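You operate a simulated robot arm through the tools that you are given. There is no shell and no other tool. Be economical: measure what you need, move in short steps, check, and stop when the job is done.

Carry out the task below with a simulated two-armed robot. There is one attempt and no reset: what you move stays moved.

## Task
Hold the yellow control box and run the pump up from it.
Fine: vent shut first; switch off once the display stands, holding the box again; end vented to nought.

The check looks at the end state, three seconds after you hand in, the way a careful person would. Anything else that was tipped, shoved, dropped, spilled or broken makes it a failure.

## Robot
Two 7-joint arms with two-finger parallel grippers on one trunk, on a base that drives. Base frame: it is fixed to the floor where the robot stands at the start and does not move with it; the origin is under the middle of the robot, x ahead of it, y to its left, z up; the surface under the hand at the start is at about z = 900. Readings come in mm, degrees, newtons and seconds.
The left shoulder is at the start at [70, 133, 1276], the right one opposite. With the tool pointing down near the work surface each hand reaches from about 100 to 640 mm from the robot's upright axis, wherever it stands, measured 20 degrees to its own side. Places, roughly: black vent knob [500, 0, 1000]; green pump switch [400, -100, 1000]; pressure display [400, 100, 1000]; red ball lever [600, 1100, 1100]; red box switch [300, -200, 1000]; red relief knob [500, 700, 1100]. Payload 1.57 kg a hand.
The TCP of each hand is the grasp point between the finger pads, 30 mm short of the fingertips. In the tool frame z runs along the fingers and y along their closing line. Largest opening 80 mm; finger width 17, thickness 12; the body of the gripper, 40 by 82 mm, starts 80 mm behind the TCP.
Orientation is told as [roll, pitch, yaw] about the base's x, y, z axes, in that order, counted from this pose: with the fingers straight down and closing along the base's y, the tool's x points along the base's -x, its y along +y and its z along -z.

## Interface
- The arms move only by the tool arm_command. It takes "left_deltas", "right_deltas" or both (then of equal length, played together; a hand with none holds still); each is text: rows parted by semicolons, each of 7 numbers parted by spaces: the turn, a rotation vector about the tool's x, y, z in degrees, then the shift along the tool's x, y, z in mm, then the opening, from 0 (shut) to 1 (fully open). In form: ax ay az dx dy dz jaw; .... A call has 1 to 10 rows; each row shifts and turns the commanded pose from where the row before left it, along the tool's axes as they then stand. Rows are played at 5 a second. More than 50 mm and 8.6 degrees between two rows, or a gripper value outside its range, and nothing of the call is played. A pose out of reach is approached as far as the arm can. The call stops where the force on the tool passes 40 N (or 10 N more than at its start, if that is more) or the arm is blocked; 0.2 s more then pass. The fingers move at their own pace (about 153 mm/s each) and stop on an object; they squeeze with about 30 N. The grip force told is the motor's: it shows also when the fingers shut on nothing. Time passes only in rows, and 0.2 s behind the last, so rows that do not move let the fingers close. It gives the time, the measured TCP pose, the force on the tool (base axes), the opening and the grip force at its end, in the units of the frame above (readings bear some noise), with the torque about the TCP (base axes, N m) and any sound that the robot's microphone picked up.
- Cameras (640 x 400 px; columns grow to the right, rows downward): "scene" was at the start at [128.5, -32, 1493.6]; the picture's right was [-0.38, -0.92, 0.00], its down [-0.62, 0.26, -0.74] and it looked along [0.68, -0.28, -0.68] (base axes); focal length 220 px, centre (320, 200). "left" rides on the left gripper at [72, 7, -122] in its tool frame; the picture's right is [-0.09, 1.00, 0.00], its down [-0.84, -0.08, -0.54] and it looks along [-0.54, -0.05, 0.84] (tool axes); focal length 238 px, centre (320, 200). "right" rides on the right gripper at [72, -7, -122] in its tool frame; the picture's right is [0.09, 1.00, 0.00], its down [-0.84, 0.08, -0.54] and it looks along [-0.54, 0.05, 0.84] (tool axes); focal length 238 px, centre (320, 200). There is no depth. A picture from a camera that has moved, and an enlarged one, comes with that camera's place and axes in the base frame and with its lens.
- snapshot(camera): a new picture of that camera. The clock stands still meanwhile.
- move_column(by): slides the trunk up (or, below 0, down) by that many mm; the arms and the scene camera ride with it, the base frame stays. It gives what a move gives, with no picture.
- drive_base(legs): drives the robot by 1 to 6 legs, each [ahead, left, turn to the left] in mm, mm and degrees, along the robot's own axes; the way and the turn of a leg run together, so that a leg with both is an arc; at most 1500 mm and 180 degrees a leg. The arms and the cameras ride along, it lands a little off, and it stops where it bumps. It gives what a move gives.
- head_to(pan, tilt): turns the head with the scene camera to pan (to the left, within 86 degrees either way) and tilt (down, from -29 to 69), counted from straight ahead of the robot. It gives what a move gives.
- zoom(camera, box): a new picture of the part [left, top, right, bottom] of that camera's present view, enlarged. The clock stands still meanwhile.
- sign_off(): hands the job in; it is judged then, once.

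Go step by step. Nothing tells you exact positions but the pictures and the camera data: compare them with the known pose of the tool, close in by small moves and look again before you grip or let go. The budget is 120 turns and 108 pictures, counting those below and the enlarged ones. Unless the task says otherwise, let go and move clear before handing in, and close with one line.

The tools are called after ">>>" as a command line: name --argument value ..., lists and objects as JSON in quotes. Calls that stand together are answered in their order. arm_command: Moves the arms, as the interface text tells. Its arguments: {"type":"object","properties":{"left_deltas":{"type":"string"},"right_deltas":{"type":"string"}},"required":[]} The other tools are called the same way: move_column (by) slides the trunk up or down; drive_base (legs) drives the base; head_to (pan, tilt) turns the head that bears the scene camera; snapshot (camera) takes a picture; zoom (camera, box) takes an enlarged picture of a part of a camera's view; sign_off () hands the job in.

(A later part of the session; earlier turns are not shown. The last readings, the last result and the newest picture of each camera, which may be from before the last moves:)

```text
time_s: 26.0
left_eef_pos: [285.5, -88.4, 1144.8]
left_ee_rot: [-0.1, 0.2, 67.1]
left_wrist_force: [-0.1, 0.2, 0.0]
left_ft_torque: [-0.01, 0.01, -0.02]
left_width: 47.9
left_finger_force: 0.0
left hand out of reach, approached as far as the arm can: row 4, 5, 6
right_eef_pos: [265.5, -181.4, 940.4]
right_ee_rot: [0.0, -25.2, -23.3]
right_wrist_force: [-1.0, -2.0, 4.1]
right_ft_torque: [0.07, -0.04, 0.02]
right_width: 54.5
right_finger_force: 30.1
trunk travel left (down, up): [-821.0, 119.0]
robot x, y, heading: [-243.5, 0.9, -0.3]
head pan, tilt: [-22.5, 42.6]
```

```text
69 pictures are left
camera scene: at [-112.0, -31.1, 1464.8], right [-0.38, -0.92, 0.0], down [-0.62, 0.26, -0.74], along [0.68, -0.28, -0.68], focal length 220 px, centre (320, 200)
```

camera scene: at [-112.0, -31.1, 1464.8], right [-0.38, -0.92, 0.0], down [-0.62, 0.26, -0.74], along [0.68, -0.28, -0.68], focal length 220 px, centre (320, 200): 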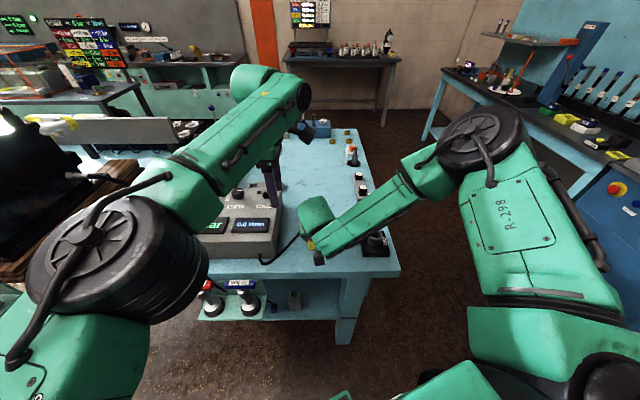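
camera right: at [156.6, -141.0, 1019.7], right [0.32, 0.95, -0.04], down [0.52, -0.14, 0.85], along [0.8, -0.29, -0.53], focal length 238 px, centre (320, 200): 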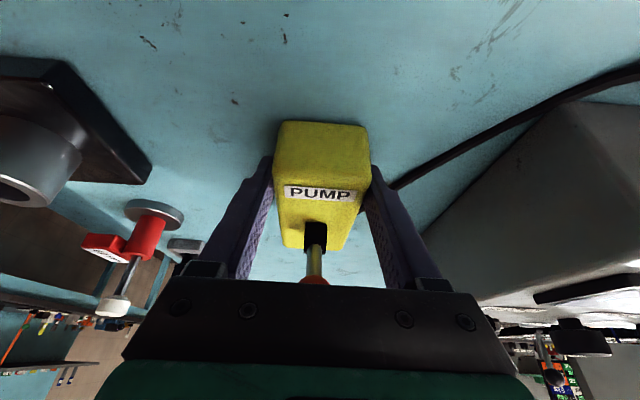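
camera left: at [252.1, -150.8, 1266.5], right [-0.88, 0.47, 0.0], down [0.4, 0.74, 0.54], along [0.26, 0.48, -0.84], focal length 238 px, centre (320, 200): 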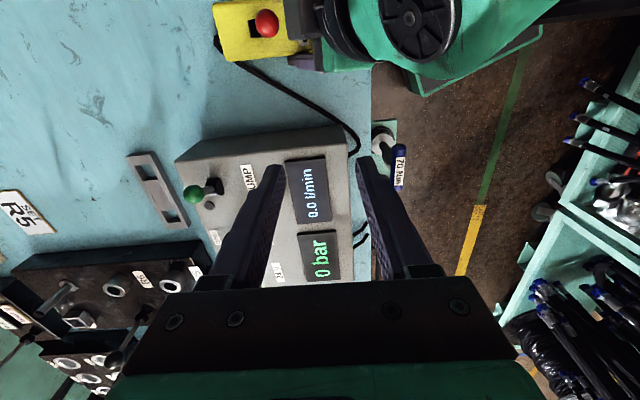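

The left arm can't reach across to the ball from this stance. I release the box, back the right hand out, and restand the robot facing along the box so that both hands reach it.

>>> arm_command --right_deltas "0 0 0 0 0 0 1; 0 0 0 0 0 0 1"

>>> move_column --by 29

>>> arm_command --right_deltas "0 0 0 0 0 -30 1; 0 0 0 0 0 -30 1; 0 0 0 0 0 -30 1; 0 0 0 0 0 -30 1"

>>> snapshot --camera "right"

```text
time_s: 26.6
left_eef_pos: [285.7, -87.5, 1143.5]
left_ee_rot: [-0.1, 0.1, 66.9]
left_wrist_force: [-0.3, -0.6, -0.7]
left_ft_torque: [-0.05, 0.01, -0.01]
left_width: 48.0
left_finger_force: 0.2
right_eef_pos: [265.9, -180.5, 938.7]
right_ee_rot: [0.0, -25.1, -23.2]
right_wrist_force: [0.0, -0.1, 0.3]
right_ft_torque: [-0.03, -0.03, 0.02]
right_width: 80.1
right_finger_force: 0.0
trunk travel left (down, up): [-821.0, 119.0]
robot x, y, heading: [-240.3, 1.6, -0.2]
head pan, tilt: [-22.5, 42.6]
```

```text
time_s: 27.4
left_eef_pos: [287.3, -87.1, 1172.1]
left_ee_rot: [-0.1, 0.0, 67.0]
left_wrist_force: [-0.8, 0.1, 0.0]
left_ft_torque: [-0.01, 0.03, -0.02]
left_width: 47.9
left_finger_force: 0.0
right_eef_pos: [265.9, -180.7, 968.8]
right_ee_rot: [-0.1, -25.1, -23.3]
right_wrist_force: [-1.3, -0.4, -0.5]
right_ft_torque: [0.0, -0.01, -0.02]
right_width: 80.0
right_finger_force: 0.1
trunk travel left (down, up): [-850.0, 90.0]
robot x, y, heading: [-237.7, 0.6, -0.3]
head pan, tilt: [-22.5, 42.6]
```

```text
time_s: 28.4
left_eef_pos: [286.1, -88.8, 1174.5]
left_ee_rot: [-0.1, 0.0, 67.0]
left_wrist_force: [-0.5, 1.2, 1.3]
left_ft_torque: [-0.01, -0.03, 0.01]
left_width: 48.1
left_finger_force: 0.1
right_eef_pos: [217.1, -160.9, 1078.3]
right_ee_rot: [-0.1, -25.1, -23.4]
right_wrist_force: [-0.2, -0.8, 0.1]
right_ft_torque: [-0.03, 0.02, -0.03]
right_width: 79.8
right_finger_force: 0.1
trunk travel left (down, up): [-850.0, 90.0]
robot x, y, heading: [-238.2, 3.5, -0.1]
head pan, tilt: [-22.5, 42.6]
```

```text
68 pictures are left
camera right: at [108.4, -121.0, 1158.5], right [0.32, 0.95, -0.04], down [0.52, -0.14, 0.85], along [0.8, -0.29, -0.53], focal length 238 px, centre (320, 200)
```

right: 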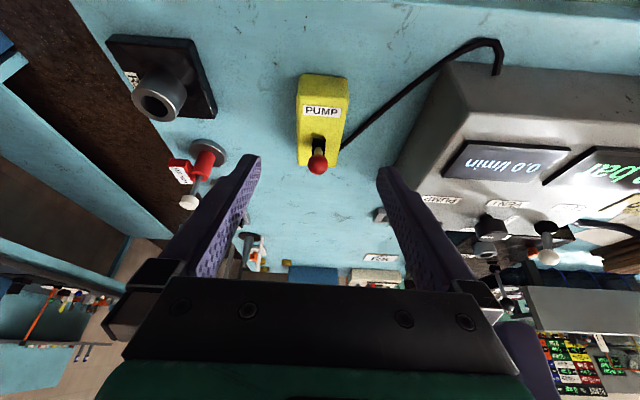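

I move the left hand back to the left first, then drive: a turn of about 22° to the right, then a little ahead.

>>> arm_command --left_deltas "0 0 0 -38.7 16.4 0 0.6; 0 0 0 -38.7 16.4 0 0.6; 0 0 0 -38.7 16.4 0 0.6; 0 0 0 -38.7 16.4 0 0.6; 0 0 0 -20 8 0 0.6"

>>> drive_base --legs '[[0, 0, -22.3], [85, 26, 0]]'

>>> head_to --pan 0 --tilt 45

>>> snapshot --camera "scene"

>>> snapshot --camera "right"

```text
time_s: 29.6
left_eef_pos: [289.3, 101.3, 1170.2]
left_ee_rot: [-0.1, 0.1, 67.2]
left_wrist_force: [-0.2, 0.5, 0.1]
left_ft_torque: [0.01, -0.01, 0.02]
left_width: 48.0
left_finger_force: 0.0
right_eef_pos: [218.0, -160.7, 1078.8]
right_ee_rot: [0.0, -25.0, -23.1]
right_wrist_force: [0.1, -0.7, -0.2]
right_ft_torque: [0.01, 0.0, 0.01]
right_width: 80.0
right_finger_force: 0.0
trunk travel left (down, up): [-850.0, 90.0]
robot x, y, heading: [-244.8, -2.1, -0.1]
head pan, tilt: [-22.5, 42.6]
```

```text
time_s: 31.8
left_eef_pos: [368.0, -115.8, 1173.1]
left_ee_rot: [-0.3, -0.1, 44.8]
left_wrist_force: [0.2, -0.5, 0.1]
left_ft_torque: [0.0, -0.06, 0.02]
left_width: 48.0
left_finger_force: 0.0
right_eef_pos: [204.9, -331.6, 1079.9]
right_ee_rot: [0.3, -25.2, -45.7]
right_wrist_force: [0.2, -0.3, 0.1]
right_ft_torque: [-0.02, -0.04, 0.02]
right_width: 80.2
right_finger_force: 0.1
trunk travel left (down, up): [-850.0, 90.0]
robot x, y, heading: [-154.3, -7.4, -22.3]
head pan, tilt: [-22.5, 42.6]
```

```text
time_s: 32.7
left_eef_pos: [374.8, -116.4, 1169.1]
left_ee_rot: [-0.1, 0.0, 44.7]
left_wrist_force: [0.5, 0.4, -0.3]
left_ft_torque: [0.02, 0.01, -0.01]
left_width: 48.0
left_finger_force: 0.0
right_eef_pos: [210.7, -331.2, 1077.9]
right_ee_rot: [0.0, -25.0, -45.6]
right_wrist_force: [-0.7, 0.0, 0.9]
right_ft_torque: [-0.02, 0.02, -0.01]
right_width: 79.9
right_finger_force: 0.0
trunk travel left (down, up): [-850.0, 90.0]
robot x, y, heading: [-153.2, -8.2, -22.4]
head pan, tilt: [0.0, 45.0]
```

```text
67 pictures are left
camera scene: at [-28.0, -58.7, 1489.9], right [-0.38, -0.92, 0.0], down [-0.65, 0.27, -0.71], along [0.65, -0.27, -0.71], focal length 220 px, centre (320, 200)
```

scene: 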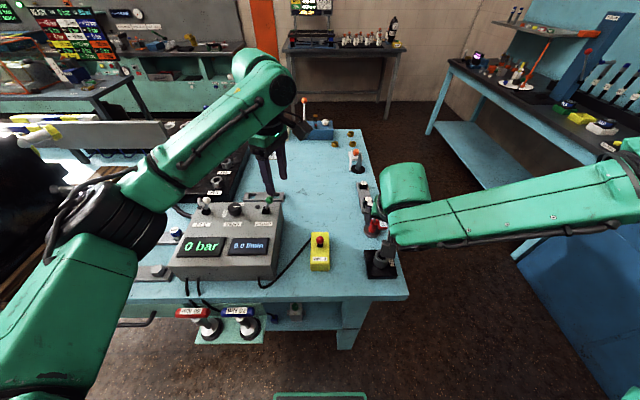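

```text
66 pictures are left
camera right: at [125.8, -253.2, 1157.3], right [0.65, 0.76, -0.04], down [0.43, -0.32, 0.84], along [0.63, -0.57, -0.53], focal length 238 px, centre (320, 200)
```

right: 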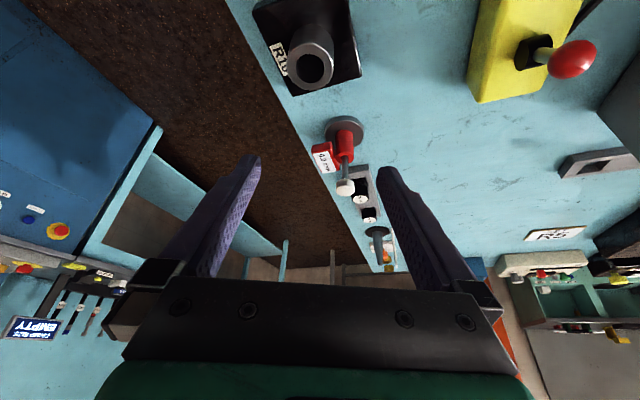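

The stance is good. I bring the right hand back to its pre-grasp point with yaw -23°.

>>> arm_command --right_deltas "-3.17 0 -6.8 0 0 0 1; -3.17 0 -6.8 0 0 0 1; -3.17 0 -6.8 0 0 0 1; 0 0 0 16.2 40.1 5.4 1; 0 0 0 16.2 40.1 5.4 1; 0 0 0 16.2 40.1 5.4 1; 0 0 0 16.2 40.1 5.4 1; 0 0 0 0 0 0 1"

>>> snapshot --camera "right"

```text
time_s: 34.5
left_eef_pos: [373.5, -116.3, 1169.5]
left_ee_rot: [-0.1, 0.2, 44.7]
left_wrist_force: [-0.4, 0.4, -0.7]
left_ft_torque: [0.01, -0.01, -0.03]
left_width: 47.9
left_finger_force: 0.0
right_eef_pos: [208.4, -205.8, 1046.5]
right_ee_rot: [0.0, -25.0, -23.1]
right_wrist_force: [0.3, -0.2, 0.2]
right_ft_torque: [0.0, 0.01, -0.05]
right_width: 80.0
right_finger_force: 0.0
right hand out of reach, approached as far as the arm can: row 6, 7
trunk travel left (down, up): [-850.0, 90.0]
robot x, y, heading: [-153.5, -7.4, -22.3]
head pan, tilt: [0.0, 45.0]
```

```text
65 pictures are left
camera right: at [98.7, -166.1, 1127.6], right [0.31, 0.95, -0.04], down [0.52, -0.14, 0.85], along [0.8, -0.28, -0.53], focal length 238 px, centre (320, 200)
```

right: 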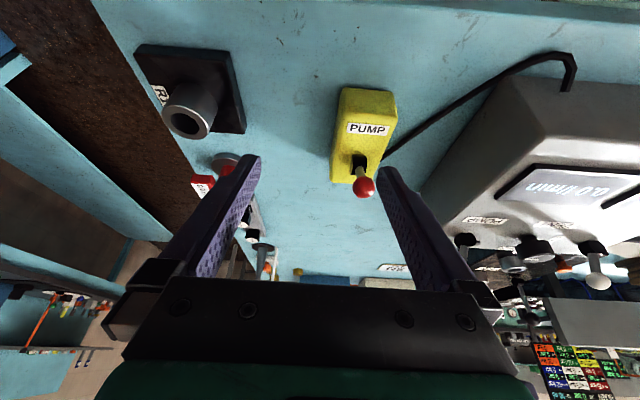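

The right hand is still folded too close. I back the base up 70 mm along its heading and continue.

>>> drive_base --legs '[[-70, 0, 0]]'

```text
time_s: 35.5
left_eef_pos: [314.4, -92.0, 1167.7]
left_ee_rot: [0.3, 0.3, 44.7]
left_wrist_force: [0.4, -0.1, 0.5]
left_ft_torque: [0.02, 0.03, 0.02]
left_width: 47.9
left_finger_force: 0.1
right_eef_pos: [147.6, -181.8, 1045.5]
right_ee_rot: [0.0, -24.7, -23.1]
right_wrist_force: [1.1, -0.8, -0.5]
right_ft_torque: [0.02, 0.05, -0.03]
right_width: 80.0
right_finger_force: 0.1
trunk travel left (down, up): [-850.0, 90.0]
robot x, y, heading: [-217.0, 17.2, -22.3]
head pan, tilt: [0.0, 45.0]
```

>>> arm_command --right_deltas "0 0 0 -18 16 14 1; 0 0 0 -18 16 14 1; 0 0 0 -18 16 14 1; 0 0 0 0 0 0 1"

>>> snapshot --camera "right"

```text
time_s: 36.5
left_eef_pos: [308.8, -90.1, 1171.1]
left_ee_rot: [0.0, 0.0, 44.6]
left_wrist_force: [-0.5, -0.1, -1.1]
left_ft_torque: [-0.02, 0.01, 0.01]
left_width: 47.9
left_finger_force: 0.2
right_eef_pos: [187.6, -207.2, 1055.4]
right_ee_rot: [0.1, -25.2, -23.0]
right_wrist_force: [-0.5, -0.1, 0.3]
right_ft_torque: [-0.02, 0.05, 0.0]
right_width: 80.3
right_finger_force: 0.0
right hand out of reach, approached as far as the arm can: row 1, 2, 3
trunk travel left (down, up): [-850.0, 90.0]
robot x, y, heading: [-217.4, 18.8, -22.2]
head pan, tilt: [0.0, 45.0]
```

```text
64 pictures are left
camera right: at [78.0, -168.2, 1135.5], right [0.31, 0.95, -0.04], down [0.52, -0.14, 0.85], along [0.8, -0.28, -0.53], focal length 238 px, centre (320, 200)
```

right: 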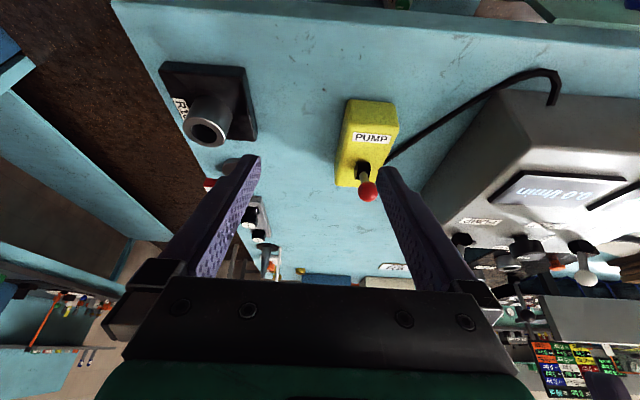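

The right arm's limit is sideways: it wants the box about 100 mm to its right. I shift the base left 100 mm and ahead 40 mm.

>>> drive_base --legs '[[40, 100, 0]]'

>>> arm_command --right_deltas "0 0 0 0 0 0 1"

```text
time_s: 37.7
left_eef_pos: [380.5, -14.2, 1171.7]
left_ee_rot: [-0.1, -0.1, 44.8]
left_wrist_force: [0.5, -0.1, 1.0]
left_ft_torque: [0.0, -0.01, -0.02]
left_width: 48.1
left_finger_force: 0.1
right_eef_pos: [260.2, -132.1, 1055.7]
right_ee_rot: [0.3, -25.2, -23.0]
right_wrist_force: [-0.9, -0.6, 0.4]
right_ft_torque: [-0.01, 0.01, 0.05]
right_width: 80.0
right_finger_force: 0.0
trunk travel left (down, up): [-850.0, 90.0]
robot x, y, heading: [-142.5, 98.5, -22.2]
head pan, tilt: [0.0, 45.0]
```

```text
time_s: 38.1
left_eef_pos: [382.4, -12.5, 1171.3]
left_ee_rot: [-0.1, 0.1, 44.8]
left_wrist_force: [-0.6, -0.6, -0.2]
left_ft_torque: [-0.03, -0.01, -0.04]
left_width: 48.2
left_finger_force: 0.0
right_eef_pos: [262.1, -129.9, 1055.6]
right_ee_rot: [0.2, -25.1, -23.0]
right_wrist_force: [-0.6, -0.3, -1.0]
right_ft_torque: [0.01, 0.0, -0.02]
right_width: 79.8
right_finger_force: 0.0
trunk travel left (down, up): [-850.0, 90.0]
robot x, y, heading: [-143.9, 92.8, -22.3]
head pan, tilt: [0.0, 45.0]
```

>>> arm_command --right_deltas "0 0 0 13.5 -22.3 0 1; 0 0 0 13.5 -22.3 0 1; 0 0 0 0 0 15 1; 0 0 0 0 0 0 1"

>>> snapshot --camera "right"

```text
time_s: 39.1
left_eef_pos: [383.6, -11.9, 1169.3]
left_ee_rot: [-0.2, 0.1, 44.9]
left_wrist_force: [0.5, 0.5, -0.5]
left_ft_torque: [-0.02, -0.01, -0.01]
left_width: 48.1
left_finger_force: 0.0
right_eef_pos: [228.6, -163.8, 1029.8]
right_ee_rot: [0.2, -25.1, -22.8]
right_wrist_force: [-0.1, -0.2, 0.1]
right_ft_torque: [0.0, -0.04, 0.03]
right_width: 80.1
right_finger_force: 0.0
trunk travel left (down, up): [-850.0, 90.0]
robot x, y, heading: [-145.2, 93.5, -22.4]
head pan, tilt: [0.0, 45.0]
```

```text
63 pictures are left
camera right: at [119.3, -124.7, 1110.4], right [0.31, 0.95, -0.04], down [0.52, -0.14, 0.85], along [0.8, -0.28, -0.53], focal length 238 px, centre (320, 200)
```

right: 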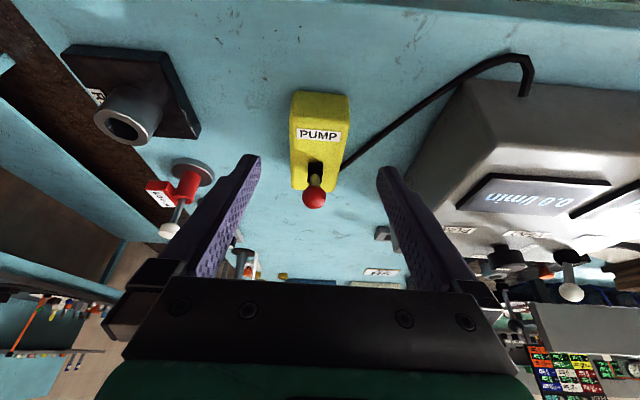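

The same good alignment as before. Before gripping, I test that the left hand reaches above the ball.

>>> arm_command --left_deltas "0 0 -7.4 0 0 0 0.6; 0 0 -7.4 0 0 0 0.6; 0 0 -7.4 0 0 0 0.6; 0 0 0 38 0 4 0.6; 0 0 0 38 0 4 0.6; 0 0 0 38 0 4 0.6; 0 0 0 38 0 4 0.6; 0 0 0 38 0 4 0.6; 0 0 0 0 0 0 0.6"

>>> snapshot --camera "left"

>>> snapshot --camera "scene"

```text
time_s: 41.1
left_eef_pos: [311.9, -186.7, 1152.0]
left_ee_rot: [-0.1, 0.2, 67.0]
left_wrist_force: [0.3, 0.3, 0.0]
left_ft_torque: [-0.02, 0.0, 0.01]
left_width: 47.9
left_finger_force: 0.1
right_eef_pos: [227.7, -162.0, 1030.3]
right_ee_rot: [0.2, -25.1, -22.9]
right_wrist_force: [0.0, 0.4, -0.4]
right_ft_torque: [0.02, 0.04, -0.06]
right_width: 80.0
right_finger_force: 0.1
trunk travel left (down, up): [-850.0, 90.0]
robot x, y, heading: [-145.7, 94.6, -22.3]
head pan, tilt: [0.0, 45.0]
```

```text
62 pictures are left
camera left: at [277.0, -249.2, 1275.3], right [-0.88, 0.47, 0.0], down [0.4, 0.74, 0.54], along [0.26, 0.47, -0.84], focal length 238 px, centre (320, 200)
```

left: 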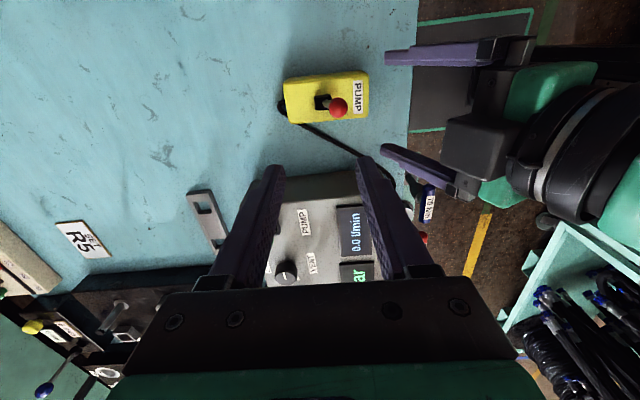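

```text
61 pictures are left
camera scene: at [-19.9, 46.8, 1490.1], right [-0.38, -0.93, 0.0], down [-0.65, 0.27, -0.71], along [0.65, -0.27, -0.71], focal length 220 px, centre (320, 200)
```

scene: 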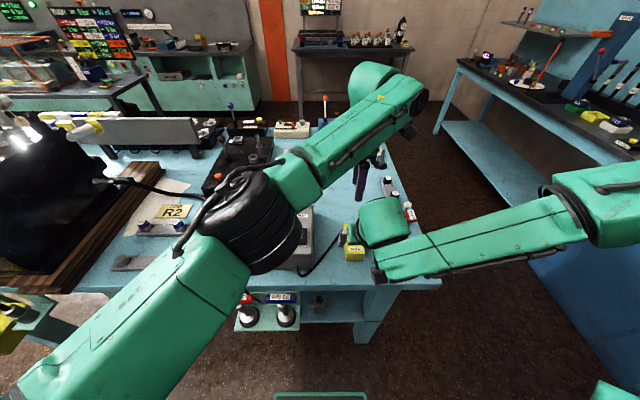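

The left hand reaches. Now the right hand goes in on the box.

>>> arm_command --right_deltas "0 0 0 0 0 25 1; 0 0 0 0 0 25 1; 0 0 0 0 0 25 1; 0 0 0 0 0 13 1; 0 0 0 0 0 12 1; 0 0 0 0 0 0 1"

>>> snapshot --camera "right"

```text
time_s: 42.5
left_eef_pos: [310.3, -186.6, 1151.7]
left_ee_rot: [-0.1, 0.2, 67.1]
left_wrist_force: [-0.1, -0.3, 0.0]
left_ft_torque: [-0.06, 0.01, 0.02]
left_width: 47.8
left_finger_force: 0.0
right_eef_pos: [248.2, -196.9, 961.0]
right_ee_rot: [0.3, -25.1, -22.9]
right_wrist_force: [-0.2, 0.5, -0.6]
right_ft_torque: [-0.01, 0.0, 0.0]
right_width: 80.0
right_finger_force: 0.1
right hand out of reach, approached as far as the arm can: row 3, 4, 5
trunk travel left (down, up): [-850.0, 90.0]
robot x, y, heading: [-145.5, 93.0, -22.3]
head pan, tilt: [0.0, 45.0]
```

```text
60 pictures are left
camera right: at [138.8, -158.8, 1041.0], right [0.31, 0.95, -0.03], down [0.52, -0.14, 0.85], along [0.8, -0.28, -0.53], focal length 238 px, centre (320, 200)
```

right: 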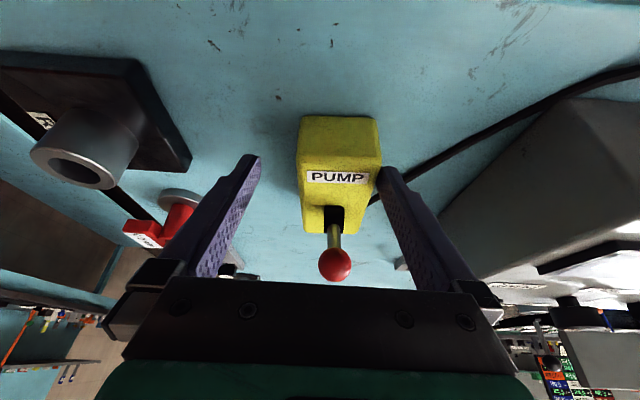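

A limit again low down. I lift and recentre at z ≈ 1000, and use the trunk for the descent.

>>> arm_command --right_deltas "0 0 0 0 0 -31 1; 0 0 0 0 21.7 0 1; 0 0 0 -25.9 0 0 1; 0 0 0 0 0 0 1"

```text
time_s: 43.5
left_eef_pos: [310.4, -187.3, 1152.1]
left_ee_rot: [-0.1, 0.0, 67.0]
left_wrist_force: [-0.1, 0.2, -0.2]
left_ft_torque: [-0.01, 0.0, 0.0]
left_width: 47.6
left_finger_force: 0.1
right_eef_pos: [266.0, -179.3, 1002.6]
right_ee_rot: [0.2, -25.2, -23.0]
right_wrist_force: [0.3, 0.1, -0.8]
right_ft_torque: [-0.02, 0.01, 0.01]
right_width: 79.8
right_finger_force: 0.1
trunk travel left (down, up): [-850.0, 90.0]
robot x, y, heading: [-145.2, 96.1, -22.4]
head pan, tilt: [0.0, 45.0]
```

>>> move_column --by -62

>>> snapshot --camera "right"

>>> snapshot --camera "left"

```text
time_s: 44.5
left_eef_pos: [310.0, -185.0, 1090.9]
left_ee_rot: [0.0, 0.1, 67.0]
left_wrist_force: [-1.0, 0.2, 0.2]
left_ft_torque: [0.03, 0.01, 0.0]
left_width: 47.9
left_finger_force: 0.1
right_eef_pos: [266.0, -180.7, 940.3]
right_ee_rot: [0.2, -25.1, -22.9]
right_wrist_force: [0.1, 0.2, -0.4]
right_ft_torque: [0.0, 0.01, 0.02]
right_width: 80.1
right_finger_force: 0.0
trunk travel left (down, up): [-788.0, 152.0]
robot x, y, heading: [-143.8, 96.8, -22.2]
head pan, tilt: [0.0, 45.0]
```

```text
59 pictures are left
camera right: at [156.7, -141.8, 1019.4], right [0.31, 0.95, -0.04], down [0.52, -0.14, 0.85], along [0.8, -0.28, -0.53], focal length 238 px, centre (320, 200)
```

right: 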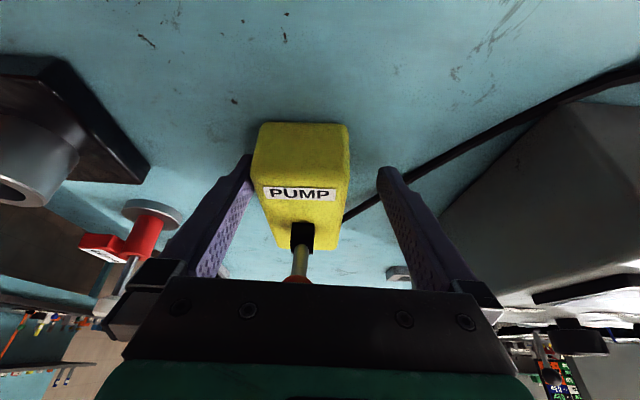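

```text
58 pictures are left
camera left: at [276.7, -250.1, 1212.9], right [-0.88, 0.47, 0.0], down [0.4, 0.74, 0.54], along [0.26, 0.48, -0.84], focal length 238 px, centre (320, 200)
```

left: 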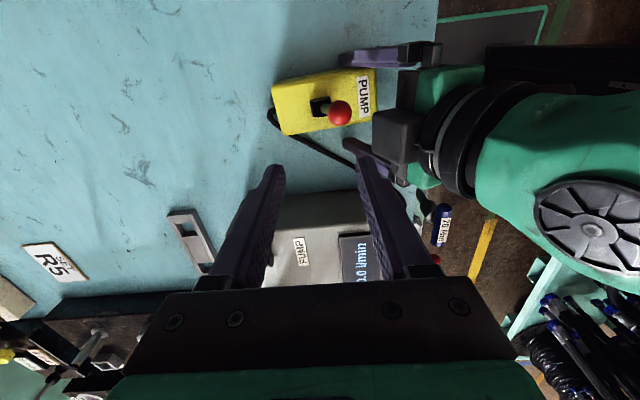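

The box lies about 9 mm to one side of the gripper centre, so I shift the right hand before closing.

>>> arm_command --right_deltas "0 0 0 0 -4.5 0 1; 0 0 0 0 -4 0 1; 0 0 0 0 0 0 1"

>>> snapshot --camera "right"

```text
time_s: 45.3
left_eef_pos: [311.9, -187.5, 1091.1]
left_ee_rot: [-0.1, 0.2, 67.0]
left_wrist_force: [0.4, -0.4, -0.4]
left_ft_torque: [-0.02, -0.02, -0.01]
left_width: 48.0
left_finger_force: 0.0
right_eef_pos: [261.9, -188.2, 940.3]
right_ee_rot: [0.2, -25.1, -22.9]
right_wrist_force: [0.0, 0.1, -0.8]
right_ft_torque: [0.0, -0.01, -0.01]
right_width: 80.0
right_finger_force: 0.1
trunk travel left (down, up): [-788.0, 152.0]
robot x, y, heading: [-146.2, 98.2, -22.3]
head pan, tilt: [0.0, 45.0]
```

```text
57 pictures are left
camera right: at [153.1, -149.4, 1019.2], right [0.31, 0.95, -0.04], down [0.52, -0.14, 0.85], along [0.8, -0.28, -0.53], focal length 238 px, centre (320, 200)
```

right: 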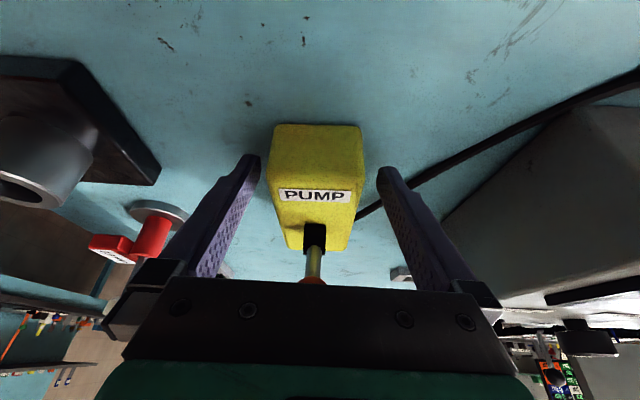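

Centred. I close on the box.

>>> arm_command --right_deltas "0 0 0 0 0 0 0.75; 0 0 0 0 0 0 0.6; 0 0 0 0 0 0 0.6; 0 0 0 0 0 0 0.6"

>>> zoom --camera "left" --box '[240, 20, 440, 145]'

```text
time_s: 46.3
left_eef_pos: [310.9, -186.3, 1089.5]
left_ee_rot: [-0.1, 0.0, 67.0]
left_wrist_force: [0.0, 0.5, 0.1]
left_ft_torque: [0.01, -0.02, 0.0]
left_width: 47.8
left_finger_force: 0.2
right_eef_pos: [263.1, -187.5, 938.2]
right_ee_rot: [0.1, -25.1, -22.9]
right_wrist_force: [0.2, -0.7, 1.9]
right_ft_torque: [0.05, -0.02, 0.07]
right_width: 54.9
right_finger_force: 29.9
trunk travel left (down, up): [-788.0, 152.0]
robot x, y, heading: [-146.7, 96.4, -22.0]
head pan, tilt: [0.0, 45.0]
```

```text
3.20 times, centred on (340, 82) of left
camera zoom: at [276.6, -250.0, 1213.0], right [-0.88, 0.47, 0.0], down [0.4, 0.74, 0.54], along [0.26, 0.48, -0.84], focal length 763 px, centre (256, 576)
```

zoom: 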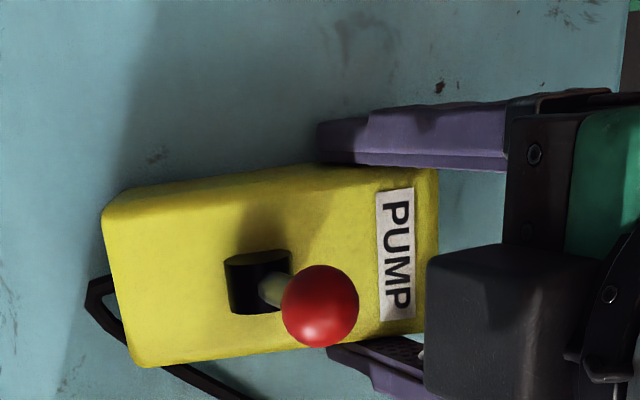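

The box is held. I lower the left hand over the ball, stopping just above it to check the alignment.

>>> arm_command --left_deltas "0 0 0 16.3 19.2 0 0.6; 0 0 0 0 0 27 0.6; 0 0 0 0 0 25 0.6; 0 0 0 0 0 0 0.6"

>>> snapshot --camera "left"

>>> snapshot --camera "right"

```text
time_s: 47.0
left_eef_pos: [288.4, -192.2, 1066.6]
left_ee_rot: [-1.0, 0.2, 67.3]
left_wrist_force: [10.0, -3.3, -3.1]
left_ft_torque: [-0.15, -0.42, -0.03]
left_width: 39.0
left_finger_force: 0.0
right_eef_pos: [258.3, -186.6, 937.7]
right_ee_rot: [0.1, -24.7, -22.8]
right_wrist_force: [-10.7, 4.1, 10.6]
right_ft_torque: [-0.17, -0.69, 0.07]
right_width: 54.6
right_finger_force: 29.7
trunk travel left (down, up): [-788.0, 152.0]
robot x, y, heading: [-143.7, 98.1, -22.2]
head pan, tilt: [0.0, 45.0]
stopped in row 3 (left hand): the force on the tool passed its limit at 47 N (the readings are from after the stop); the commanded pose is now the measured one
```

```text
55 pictures are left
camera left: at [252.9, -255.6, 1189.5], right [-0.88, 0.47, -0.02], down [0.39, 0.75, 0.54], along [0.27, 0.47, -0.84], focal length 238 px, centre (320, 200)
```

left: 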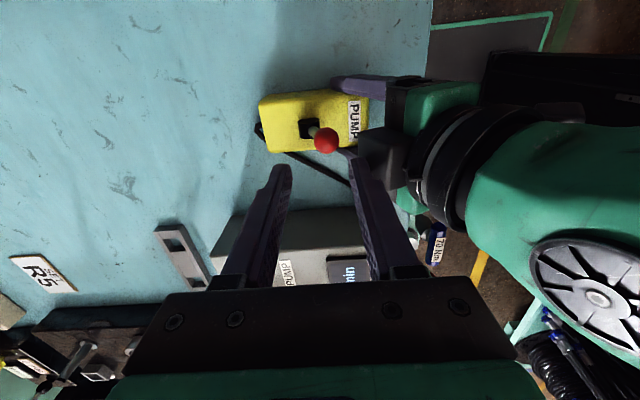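

```text
54 pictures are left
camera right: at [149.8, -148.1, 1018.3], right [0.31, 0.95, -0.04], down [0.52, -0.14, 0.84], along [0.8, -0.28, -0.54], focal length 238 px, centre (320, 200)
```

right: 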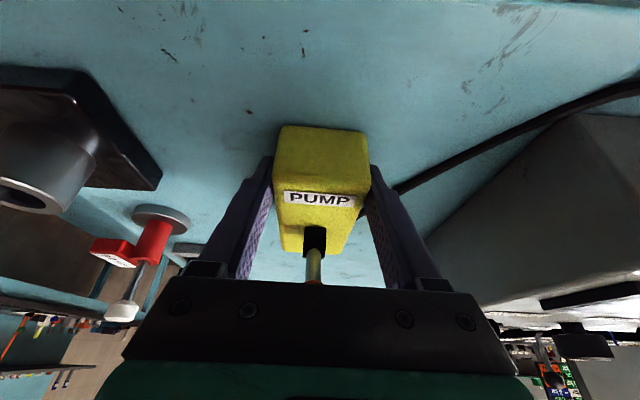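

The near left finger touched the right gripper's body, giving a brief contact force. I back up, close the left jaws narrower, lean the hand away from the right gripper, and look again.

>>> arm_command --left_deltas "0 0 0 0 -10 -15 0.5; 0 0 0 0 -5 -15 0.38; -8 0 0 0 0 0 0.38; 0 0 0 0 0 0 0.38"

>>> zoom --camera "left" --box '[220, 40, 460, 190]'

>>> snapshot --camera "right"

```text
time_s: 48.0
left_eef_pos: [300.4, -197.0, 1097.2]
left_ee_rot: [-1.0, 0.5, 67.1]
left_wrist_force: [-0.2, -0.3, -0.2]
left_ft_torque: [-0.01, -0.03, 0.0]
left_width: 30.3
left_finger_force: 0.1
left hand out of reach, approached as far as the arm can: row 3
right_eef_pos: [258.1, -186.8, 936.7]
right_ee_rot: [0.0, -24.7, -22.9]
right_wrist_force: [0.1, 1.6, 10.6]
right_ft_torque: [0.26, 0.22, -0.01]
right_width: 54.6
right_finger_force: 29.7
trunk travel left (down, up): [-788.0, 152.0]
robot x, y, heading: [-143.5, 97.8, -21.8]
head pan, tilt: [0.0, 45.0]
```

```text
2.67 times, centred on (340, 115) of left
camera zoom: at [264.0, -259.3, 1219.8], right [-0.88, 0.47, -0.02], down [0.39, 0.75, 0.54], along [0.27, 0.47, -0.84], focal length 636 px, centre (267, 427)
```

zoom: 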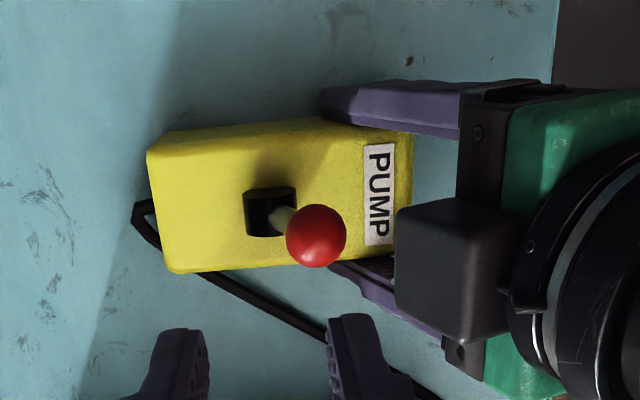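

```text
52 pictures are left
camera right: at [150.2, -148.2, 1018.2], right [0.31, 0.95, -0.04], down [0.52, -0.14, 0.84], along [0.79, -0.28, -0.54], focal length 238 px, centre (320, 200)
```

right: 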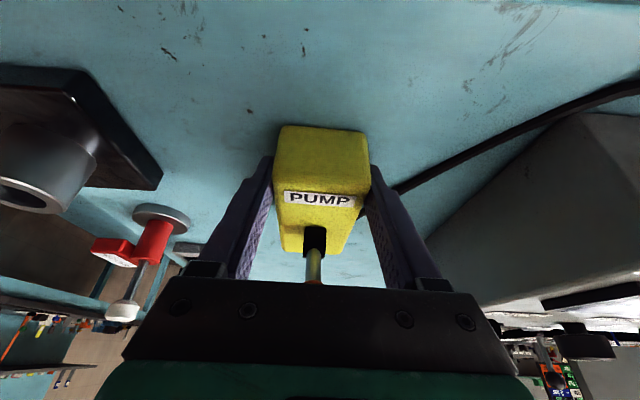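

A protrusion on the right gripper sits close to the ball on its near side, so a vertical left hand doesn't fit. I instead lean the left hand about 45° toward the left, so that its fingers come in low from the side. I try this well above the box first.

>>> arm_command --left_deltas "0 0 0 0 -15 -30 0.5; 0 8.4 0 0 0 0 0.5; 0 8.4 0 0 0 0 0.5; 0 8.4 0 0 0 0 0.5; 0 8.4 0 0 0 0 0.5; 0 8.4 0 0 0 0 0.5; 0 0 0 0 0 0 0.5"

>>> snapshot --camera "left"

>>> snapshot --camera "scene"

```text
time_s: 49.6
left_eef_pos: [300.4, -198.7, 1097.6]
left_ee_rot: [-1.4, 42.4, 66.2]
left_wrist_force: [0.2, -0.8, 0.2]
left_ft_torque: [0.01, -0.03, -0.02]
left_width: 40.1
left_finger_force: 0.1
left hand out of reach, approached as far as the arm can: row 1
right_eef_pos: [257.9, -188.8, 938.5]
right_ee_rot: [0.1, -24.7, -22.9]
right_wrist_force: [-0.4, -3.1, 14.8]
right_ft_torque: [-0.05, 0.31, 0.01]
right_width: 54.7
right_finger_force: 29.7
trunk travel left (down, up): [-788.0, 152.0]
robot x, y, heading: [-140.3, 94.5, -22.3]
head pan, tilt: [0.0, 45.0]
```

```text
51 pictures are left
camera left: at [302.9, -168.5, 1236.8], right [-0.89, 0.45, -0.08], down [0.46, 0.88, -0.16], along [0.0, -0.18, -0.98], focal length 238 px, centre (320, 200)
```

left: 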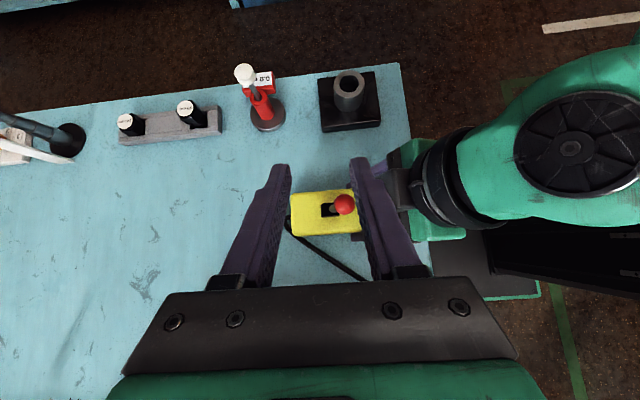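

```text
50 pictures are left
camera scene: at [-22.9, 45.9, 1428.4], right [-0.38, -0.93, 0.0], down [-0.65, 0.27, -0.71], along [0.66, -0.27, -0.71], focal length 220 px, centre (320, 200)
```

scene: 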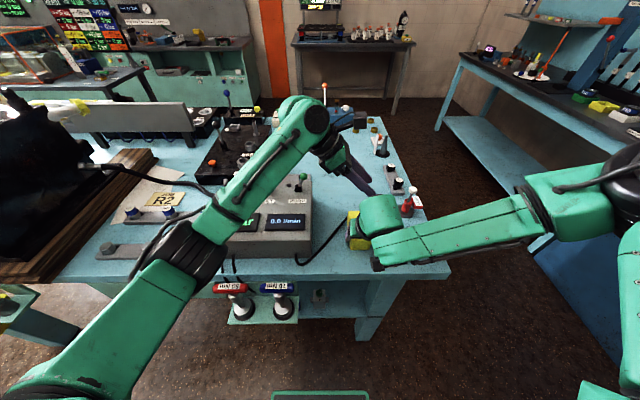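

The lean works and the camera has a clear view of the lever from above. I move to the pre-approach point on the left side of the ball.

>>> arm_command --left_deltas "0 0 0 -34.9 6.1 -4 0.42; 0 0 0 -34.9 6.1 -4 0.42; 0 0 0 0 0 0 0.42"

>>> snapshot --camera "left"

```text
time_s: 50.4
left_eef_pos: [310.4, -141.5, 1057.9]
left_ee_rot: [-1.5, 42.3, 66.2]
left_wrist_force: [0.4, -0.2, 0.2]
left_ft_torque: [0.0, -0.04, 0.01]
left_width: 33.7
left_finger_force: 0.0
right_eef_pos: [257.5, -188.1, 937.3]
right_ee_rot: [0.1, -24.7, -23.0]
right_wrist_force: [-0.4, -3.8, 14.9]
right_ft_torque: [-0.18, 0.07, -0.1]
right_width: 54.4
right_finger_force: 30.2
trunk travel left (down, up): [-788.0, 152.0]
robot x, y, heading: [-143.8, 94.4, -22.1]
head pan, tilt: [0.0, 45.0]
```

```text
49 pictures are left
camera left: at [314.6, -111.3, 1195.7], right [-0.89, 0.45, -0.08], down [0.46, 0.88, -0.16], along [0.0, -0.18, -0.98], focal length 238 px, centre (320, 200)
```

left: 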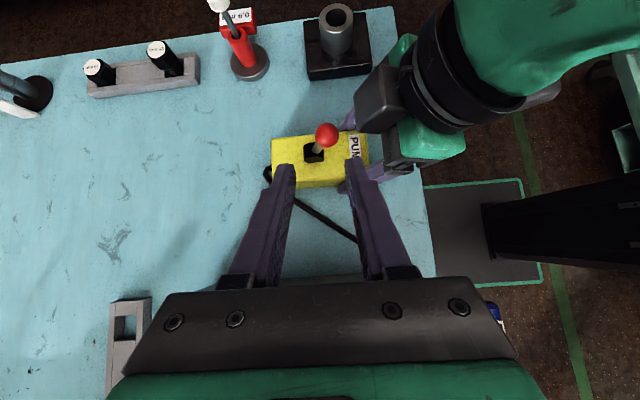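

>>> arm_command --left_deltas "0 0 0 2 -1 22 0.42; 0 0 0 2 -1 22 0.42; 0 0 0 0 0 0 0.42"

>>> snapshot --camera "left"

>>> snapshot --camera "right"

```text
time_s: 51.2
left_eef_pos: [300.5, -172.4, 1028.2]
left_ee_rot: [-1.3, 42.3, 66.2]
left_wrist_force: [0.4, 0.0, -0.5]
left_ft_torque: [-0.02, -0.01, 0.02]
left_width: 33.7
left_finger_force: 0.1
right_eef_pos: [259.0, -187.5, 938.0]
right_ee_rot: [0.1, -24.7, -22.9]
right_wrist_force: [1.0, -2.4, 14.5]
right_ft_torque: [-0.11, -0.02, -0.04]
right_width: 54.6
right_finger_force: 29.9
trunk travel left (down, up): [-788.0, 152.0]
robot x, y, heading: [-144.7, 95.1, -21.9]
head pan, tilt: [0.0, 45.0]
```

```text
48 pictures are left
camera left: at [304.0, -142.3, 1167.0], right [-0.89, 0.45, -0.08], down [0.46, 0.88, -0.16], along [0.0, -0.18, -0.98], focal length 238 px, centre (320, 200)
```

left: 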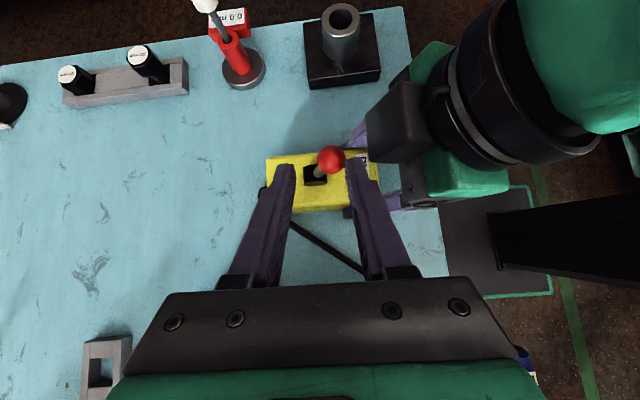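

```text
47 pictures are left
camera right: at [149.7, -148.6, 1018.1], right [0.31, 0.95, -0.04], down [0.52, -0.14, 0.84], along [0.8, -0.28, -0.54], focal length 238 px, centre (320, 200)
```

right: 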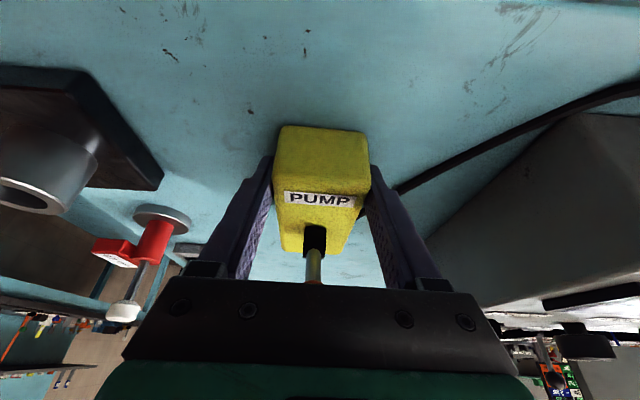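

>>> arm_command --left_deltas "0 0 0 0 1 8 0.42; 0 0 0 0 1 9 0.42; 0 0 0 0 0 0 0.42"

>>> zoom --camera "left" --box '[240, 80, 440, 220]'

```text
time_s: 52.0
left_eef_pos: [295.6, -181.6, 1014.3]
left_ee_rot: [-1.3, 42.3, 66.3]
left_wrist_force: [-1.7, 0.2, -0.3]
left_ft_torque: [0.0, -0.02, 0.0]
left_width: 34.1
left_finger_force: 0.6
right_eef_pos: [258.5, -186.7, 936.7]
right_ee_rot: [0.0, -24.7, -22.9]
right_wrist_force: [0.2, -2.8, 13.1]
right_ft_torque: [-0.21, 0.02, 0.01]
right_width: 54.6
right_finger_force: 29.7
trunk travel left (down, up): [-788.0, 152.0]
robot x, y, heading: [-144.5, 94.5, -22.0]
head pan, tilt: [0.0, 45.0]
```

```text
2.86 times, centred on (340, 150) of left
camera zoom: at [297.8, -152.7, 1153.7], right [-0.89, 0.45, -0.08], down [0.46, 0.87, -0.16], along [0.0, -0.18, -0.98], focal length 681 px, centre (263, 343)
```

zoom: 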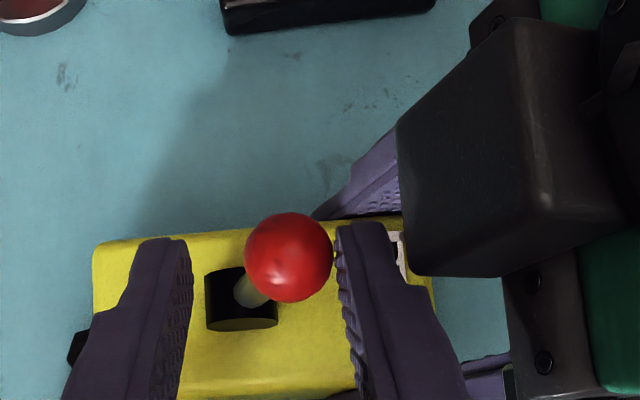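

The near finger just touches the ball on its near side. I push it toward the far end while the right hand holds the box.

>>> arm_command --left_deltas "0 0 0 0 -8 0 0.42; 0 0 0 0 -8 0 0.42; 0 0 0 0 -8 0 0.42; 0 0 0 0 -8 0 0.42; 0 0 0 0 0 0 0.42"

>>> snapshot --camera "left"

>>> snapshot --camera "scene"

```text
time_s: 53.2
left_eef_pos: [325.7, -196.2, 1015.9]
left_ee_rot: [-1.4, 42.3, 66.3]
left_wrist_force: [-1.6, 0.2, -1.9]
left_ft_torque: [0.01, 0.03, -0.03]
left_width: 35.6
left_finger_force: 0.8
right_eef_pos: [258.8, -187.7, 937.4]
right_ee_rot: [0.1, -24.6, -23.0]
right_wrist_force: [1.2, -2.2, 13.2]
right_ft_torque: [-0.16, 0.08, -0.02]
right_width: 54.7
right_finger_force: 29.8
trunk travel left (down, up): [-788.0, 152.0]
robot x, y, heading: [-140.4, 93.2, -22.3]
head pan, tilt: [0.0, 45.0]
```

```text
45 pictures are left
camera left: at [328.6, -165.7, 1154.5], right [-0.89, 0.45, -0.08], down [0.46, 0.87, -0.16], along [0.0, -0.18, -0.98], focal length 238 px, centre (320, 200)
```

left: 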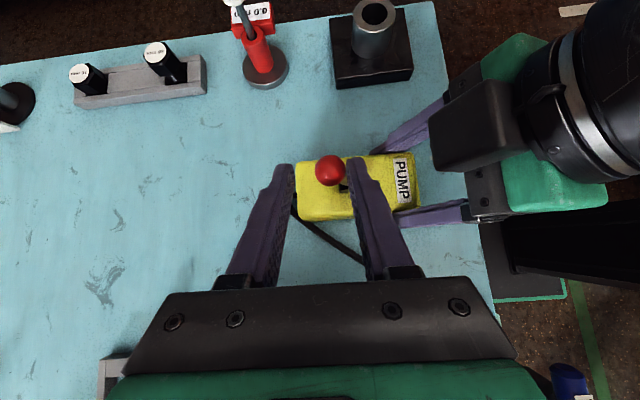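

```text
44 pictures are left
camera scene: at [-22.7, 46.3, 1428.4], right [-0.38, -0.93, 0.0], down [-0.65, 0.27, -0.71], along [0.66, -0.27, -0.71], focal length 220 px, centre (320, 200)
```

scene: 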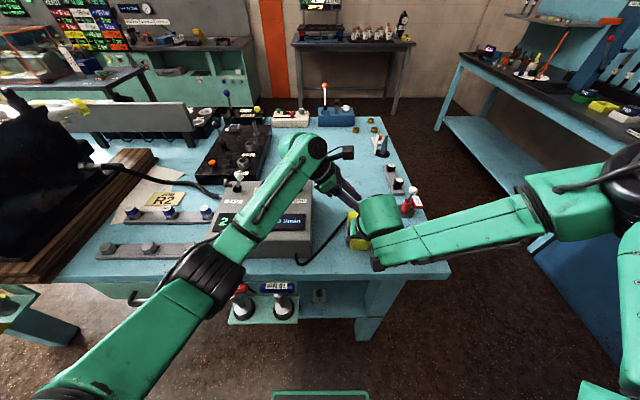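

The lever has gone over and the display digit has changed. I look closer.

>>> zoom --camera "scene" --box '[190, 160, 350, 260]'

>>> zoom --camera "left" --box '[260, 110, 440, 235]'

```text
4.00 times, centred on (270, 210) of scene
camera zoom: at [-22.7, 46.3, 1428.4], right [-0.38, -0.93, 0.0], down [-0.65, 0.27, -0.71], along [0.66, -0.27, -0.71], focal length 882 px, centre (520, 160)
```

zoom: 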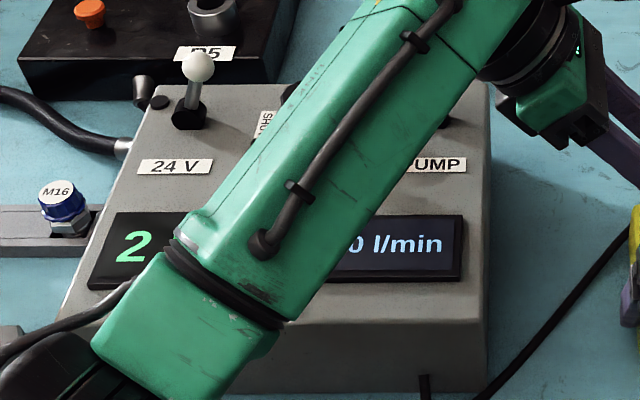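

```text
3.20 times, centred on (350, 172) of left
camera zoom: at [328.6, -165.7, 1154.5], right [-0.89, 0.45, -0.08], down [0.46, 0.87, -0.16], along [0.0, -0.18, -0.98], focal length 763 px, centre (224, 288)
```

zoom: 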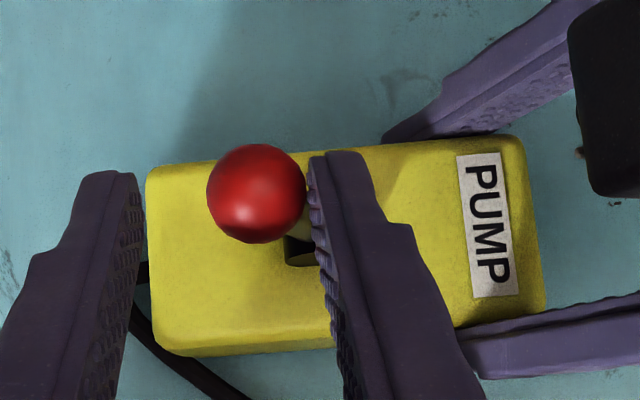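

The pressure is rising, so the vent really is shut. I wait 2 s, holding still.

>>> arm_command --left_deltas "0 0 0 0 0 0 0.42; 0 0 0 0 0 0 0.42; 0 0 0 0 0 0 0.42; 0 0 0 0 0 0 0.42; 0 0 0 0 0 0 0.42; 0 0 0 0 0 0 0.42; 0 0 0 0 0 0 0.42; 0 0 0 0 0 0 0.42; 0 0 0 0 0 0 0.42; 0 0 0 0 0 0 0.42"

>>> zoom --camera "scene" --box '[190, 160, 350, 260]'

```text
time_s: 55.4
left_eef_pos: [324.5, -195.4, 1015.9]
left_ee_rot: [-1.3, 42.4, 66.2]
left_wrist_force: [-3.4, 0.7, 0.7]
left_ft_torque: [0.01, 0.07, 0.0]
left_width: 35.6
left_finger_force: 1.4
right_eef_pos: [258.9, -187.6, 936.3]
right_ee_rot: [0.0, -24.7, -22.9]
right_wrist_force: [1.8, -0.8, 11.3]
right_ft_torque: [-0.03, -0.03, 0.01]
right_width: 54.3
right_finger_force: 29.9
trunk travel left (down, up): [-788.0, 152.0]
robot x, y, heading: [-148.4, 95.8, -22.2]
head pan, tilt: [0.0, 45.0]
```

```text
4.00 times, centred on (270, 210) of scene
camera zoom: at [-22.6, 46.5, 1428.4], right [-0.38, -0.93, 0.0], down [-0.65, 0.27, -0.71], along [0.66, -0.27, -0.71], focal length 882 px, centre (520, 160)
```

zoom: 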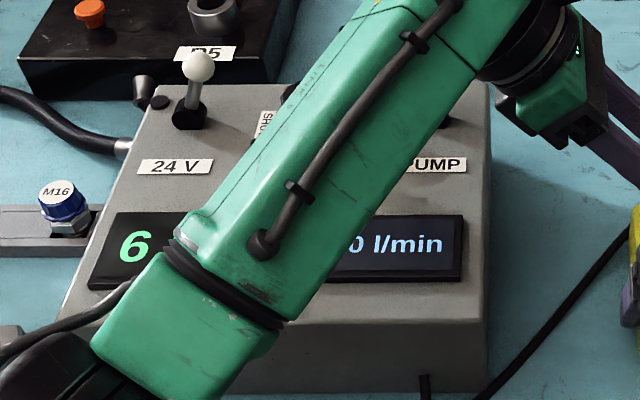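

>>> arm_command --left_deltas "0 0 0 0 -1 0 0.42; 0 0 0 0 0 0 0.42; 0 0 0 0 0 0 0.42; 0 0 0 0 0 0 0.42; 0 0 0 0 0 0 0.42; 0 0 0 0 0 0 0.42; 0 0 0 0 0 0 0.42; 0 0 0 0 0 0 0.42; 0 0 0 0 0 0 0.42; 0 0 0 0 0 0 0.42"

>>> zoom --camera "scene" --box '[190, 160, 350, 260]'

```text
time_s: 57.6
left_eef_pos: [325.5, -195.6, 1016.2]
left_ee_rot: [-1.3, 42.4, 66.2]
left_wrist_force: [-2.7, 2.3, -0.1]
left_ft_torque: [0.01, 0.07, -0.05]
left_width: 36.9
left_finger_force: 2.3
right_eef_pos: [258.9, -187.0, 936.9]
right_ee_rot: [0.0, -24.7, -22.8]
right_wrist_force: [1.4, -1.9, 7.6]
right_ft_torque: [0.0, -0.06, -0.03]
right_width: 54.5
right_finger_force: 30.3
trunk travel left (down, up): [-788.0, 152.0]
robot x, y, heading: [-143.2, 97.8, -22.1]
head pan, tilt: [0.0, 45.0]
```

```text
4.00 times, centred on (270, 210) of scene
camera zoom: at [-22.5, 46.5, 1428.4], right [-0.38, -0.93, 0.0], down [-0.65, 0.27, -0.71], along [0.66, -0.27, -0.71], focal length 882 px, centre (520, 160)
```

zoom: 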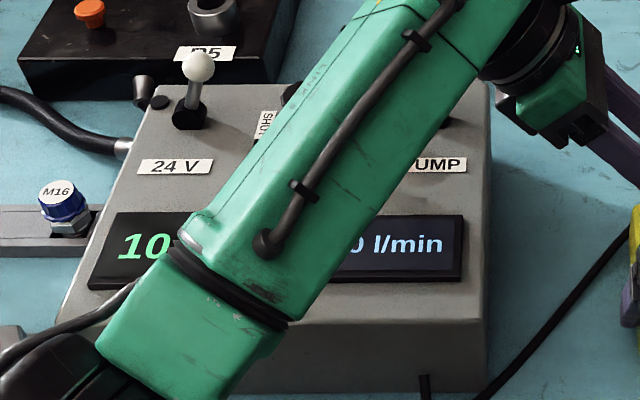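

>>> arm_command --left_deltas "0 0 0 0 1 0 0.42; 0 0 0 0 0 0 0.42; 0 0 0 0 0 0 0.42; 0 0 0 0 0 0 0.42; 0 0 0 0 0 0 0.42; 0 0 0 0 0 0 0.42; 0 0 0 0 0 0 0.42; 0 0 0 0 0 0 0.42; 0 0 0 0 0 0 0.42; 0 0 0 0 0 0 0.42"

>>> zoom --camera "scene" --box '[190, 160, 350, 260]'

```text
time_s: 59.8
left_eef_pos: [326.1, -195.4, 1015.6]
left_ee_rot: [-1.2, 42.4, 66.2]
left_wrist_force: [-0.9, 0.2, 0.1]
left_ft_torque: [0.05, 0.05, -0.01]
left_width: 35.2
left_finger_force: 1.0
right_eef_pos: [259.1, -187.2, 937.3]
right_ee_rot: [0.0, -24.8, -23.0]
right_wrist_force: [0.5, -0.2, 8.9]
right_ft_torque: [-0.09, 0.01, 0.05]
right_width: 54.5
right_finger_force: 29.9
trunk travel left (down, up): [-788.0, 152.0]
robot x, y, heading: [-144.2, 97.4, -22.2]
head pan, tilt: [0.0, 45.0]
```

```text
4.00 times, centred on (270, 210) of scene
camera zoom: at [-22.4, 46.4, 1428.4], right [-0.38, -0.93, 0.0], down [-0.65, 0.27, -0.71], along [0.66, -0.27, -0.71], focal length 882 px, centre (520, 160)
```

zoom: 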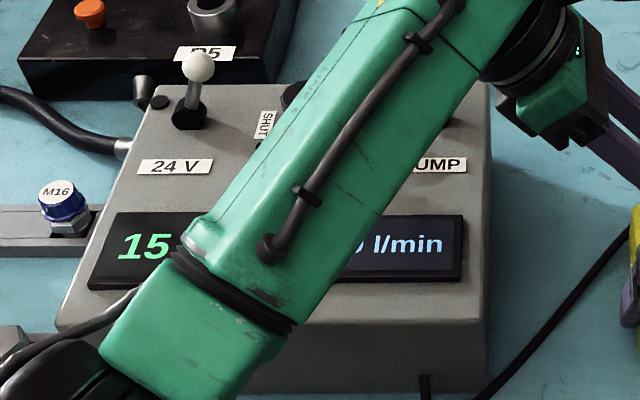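

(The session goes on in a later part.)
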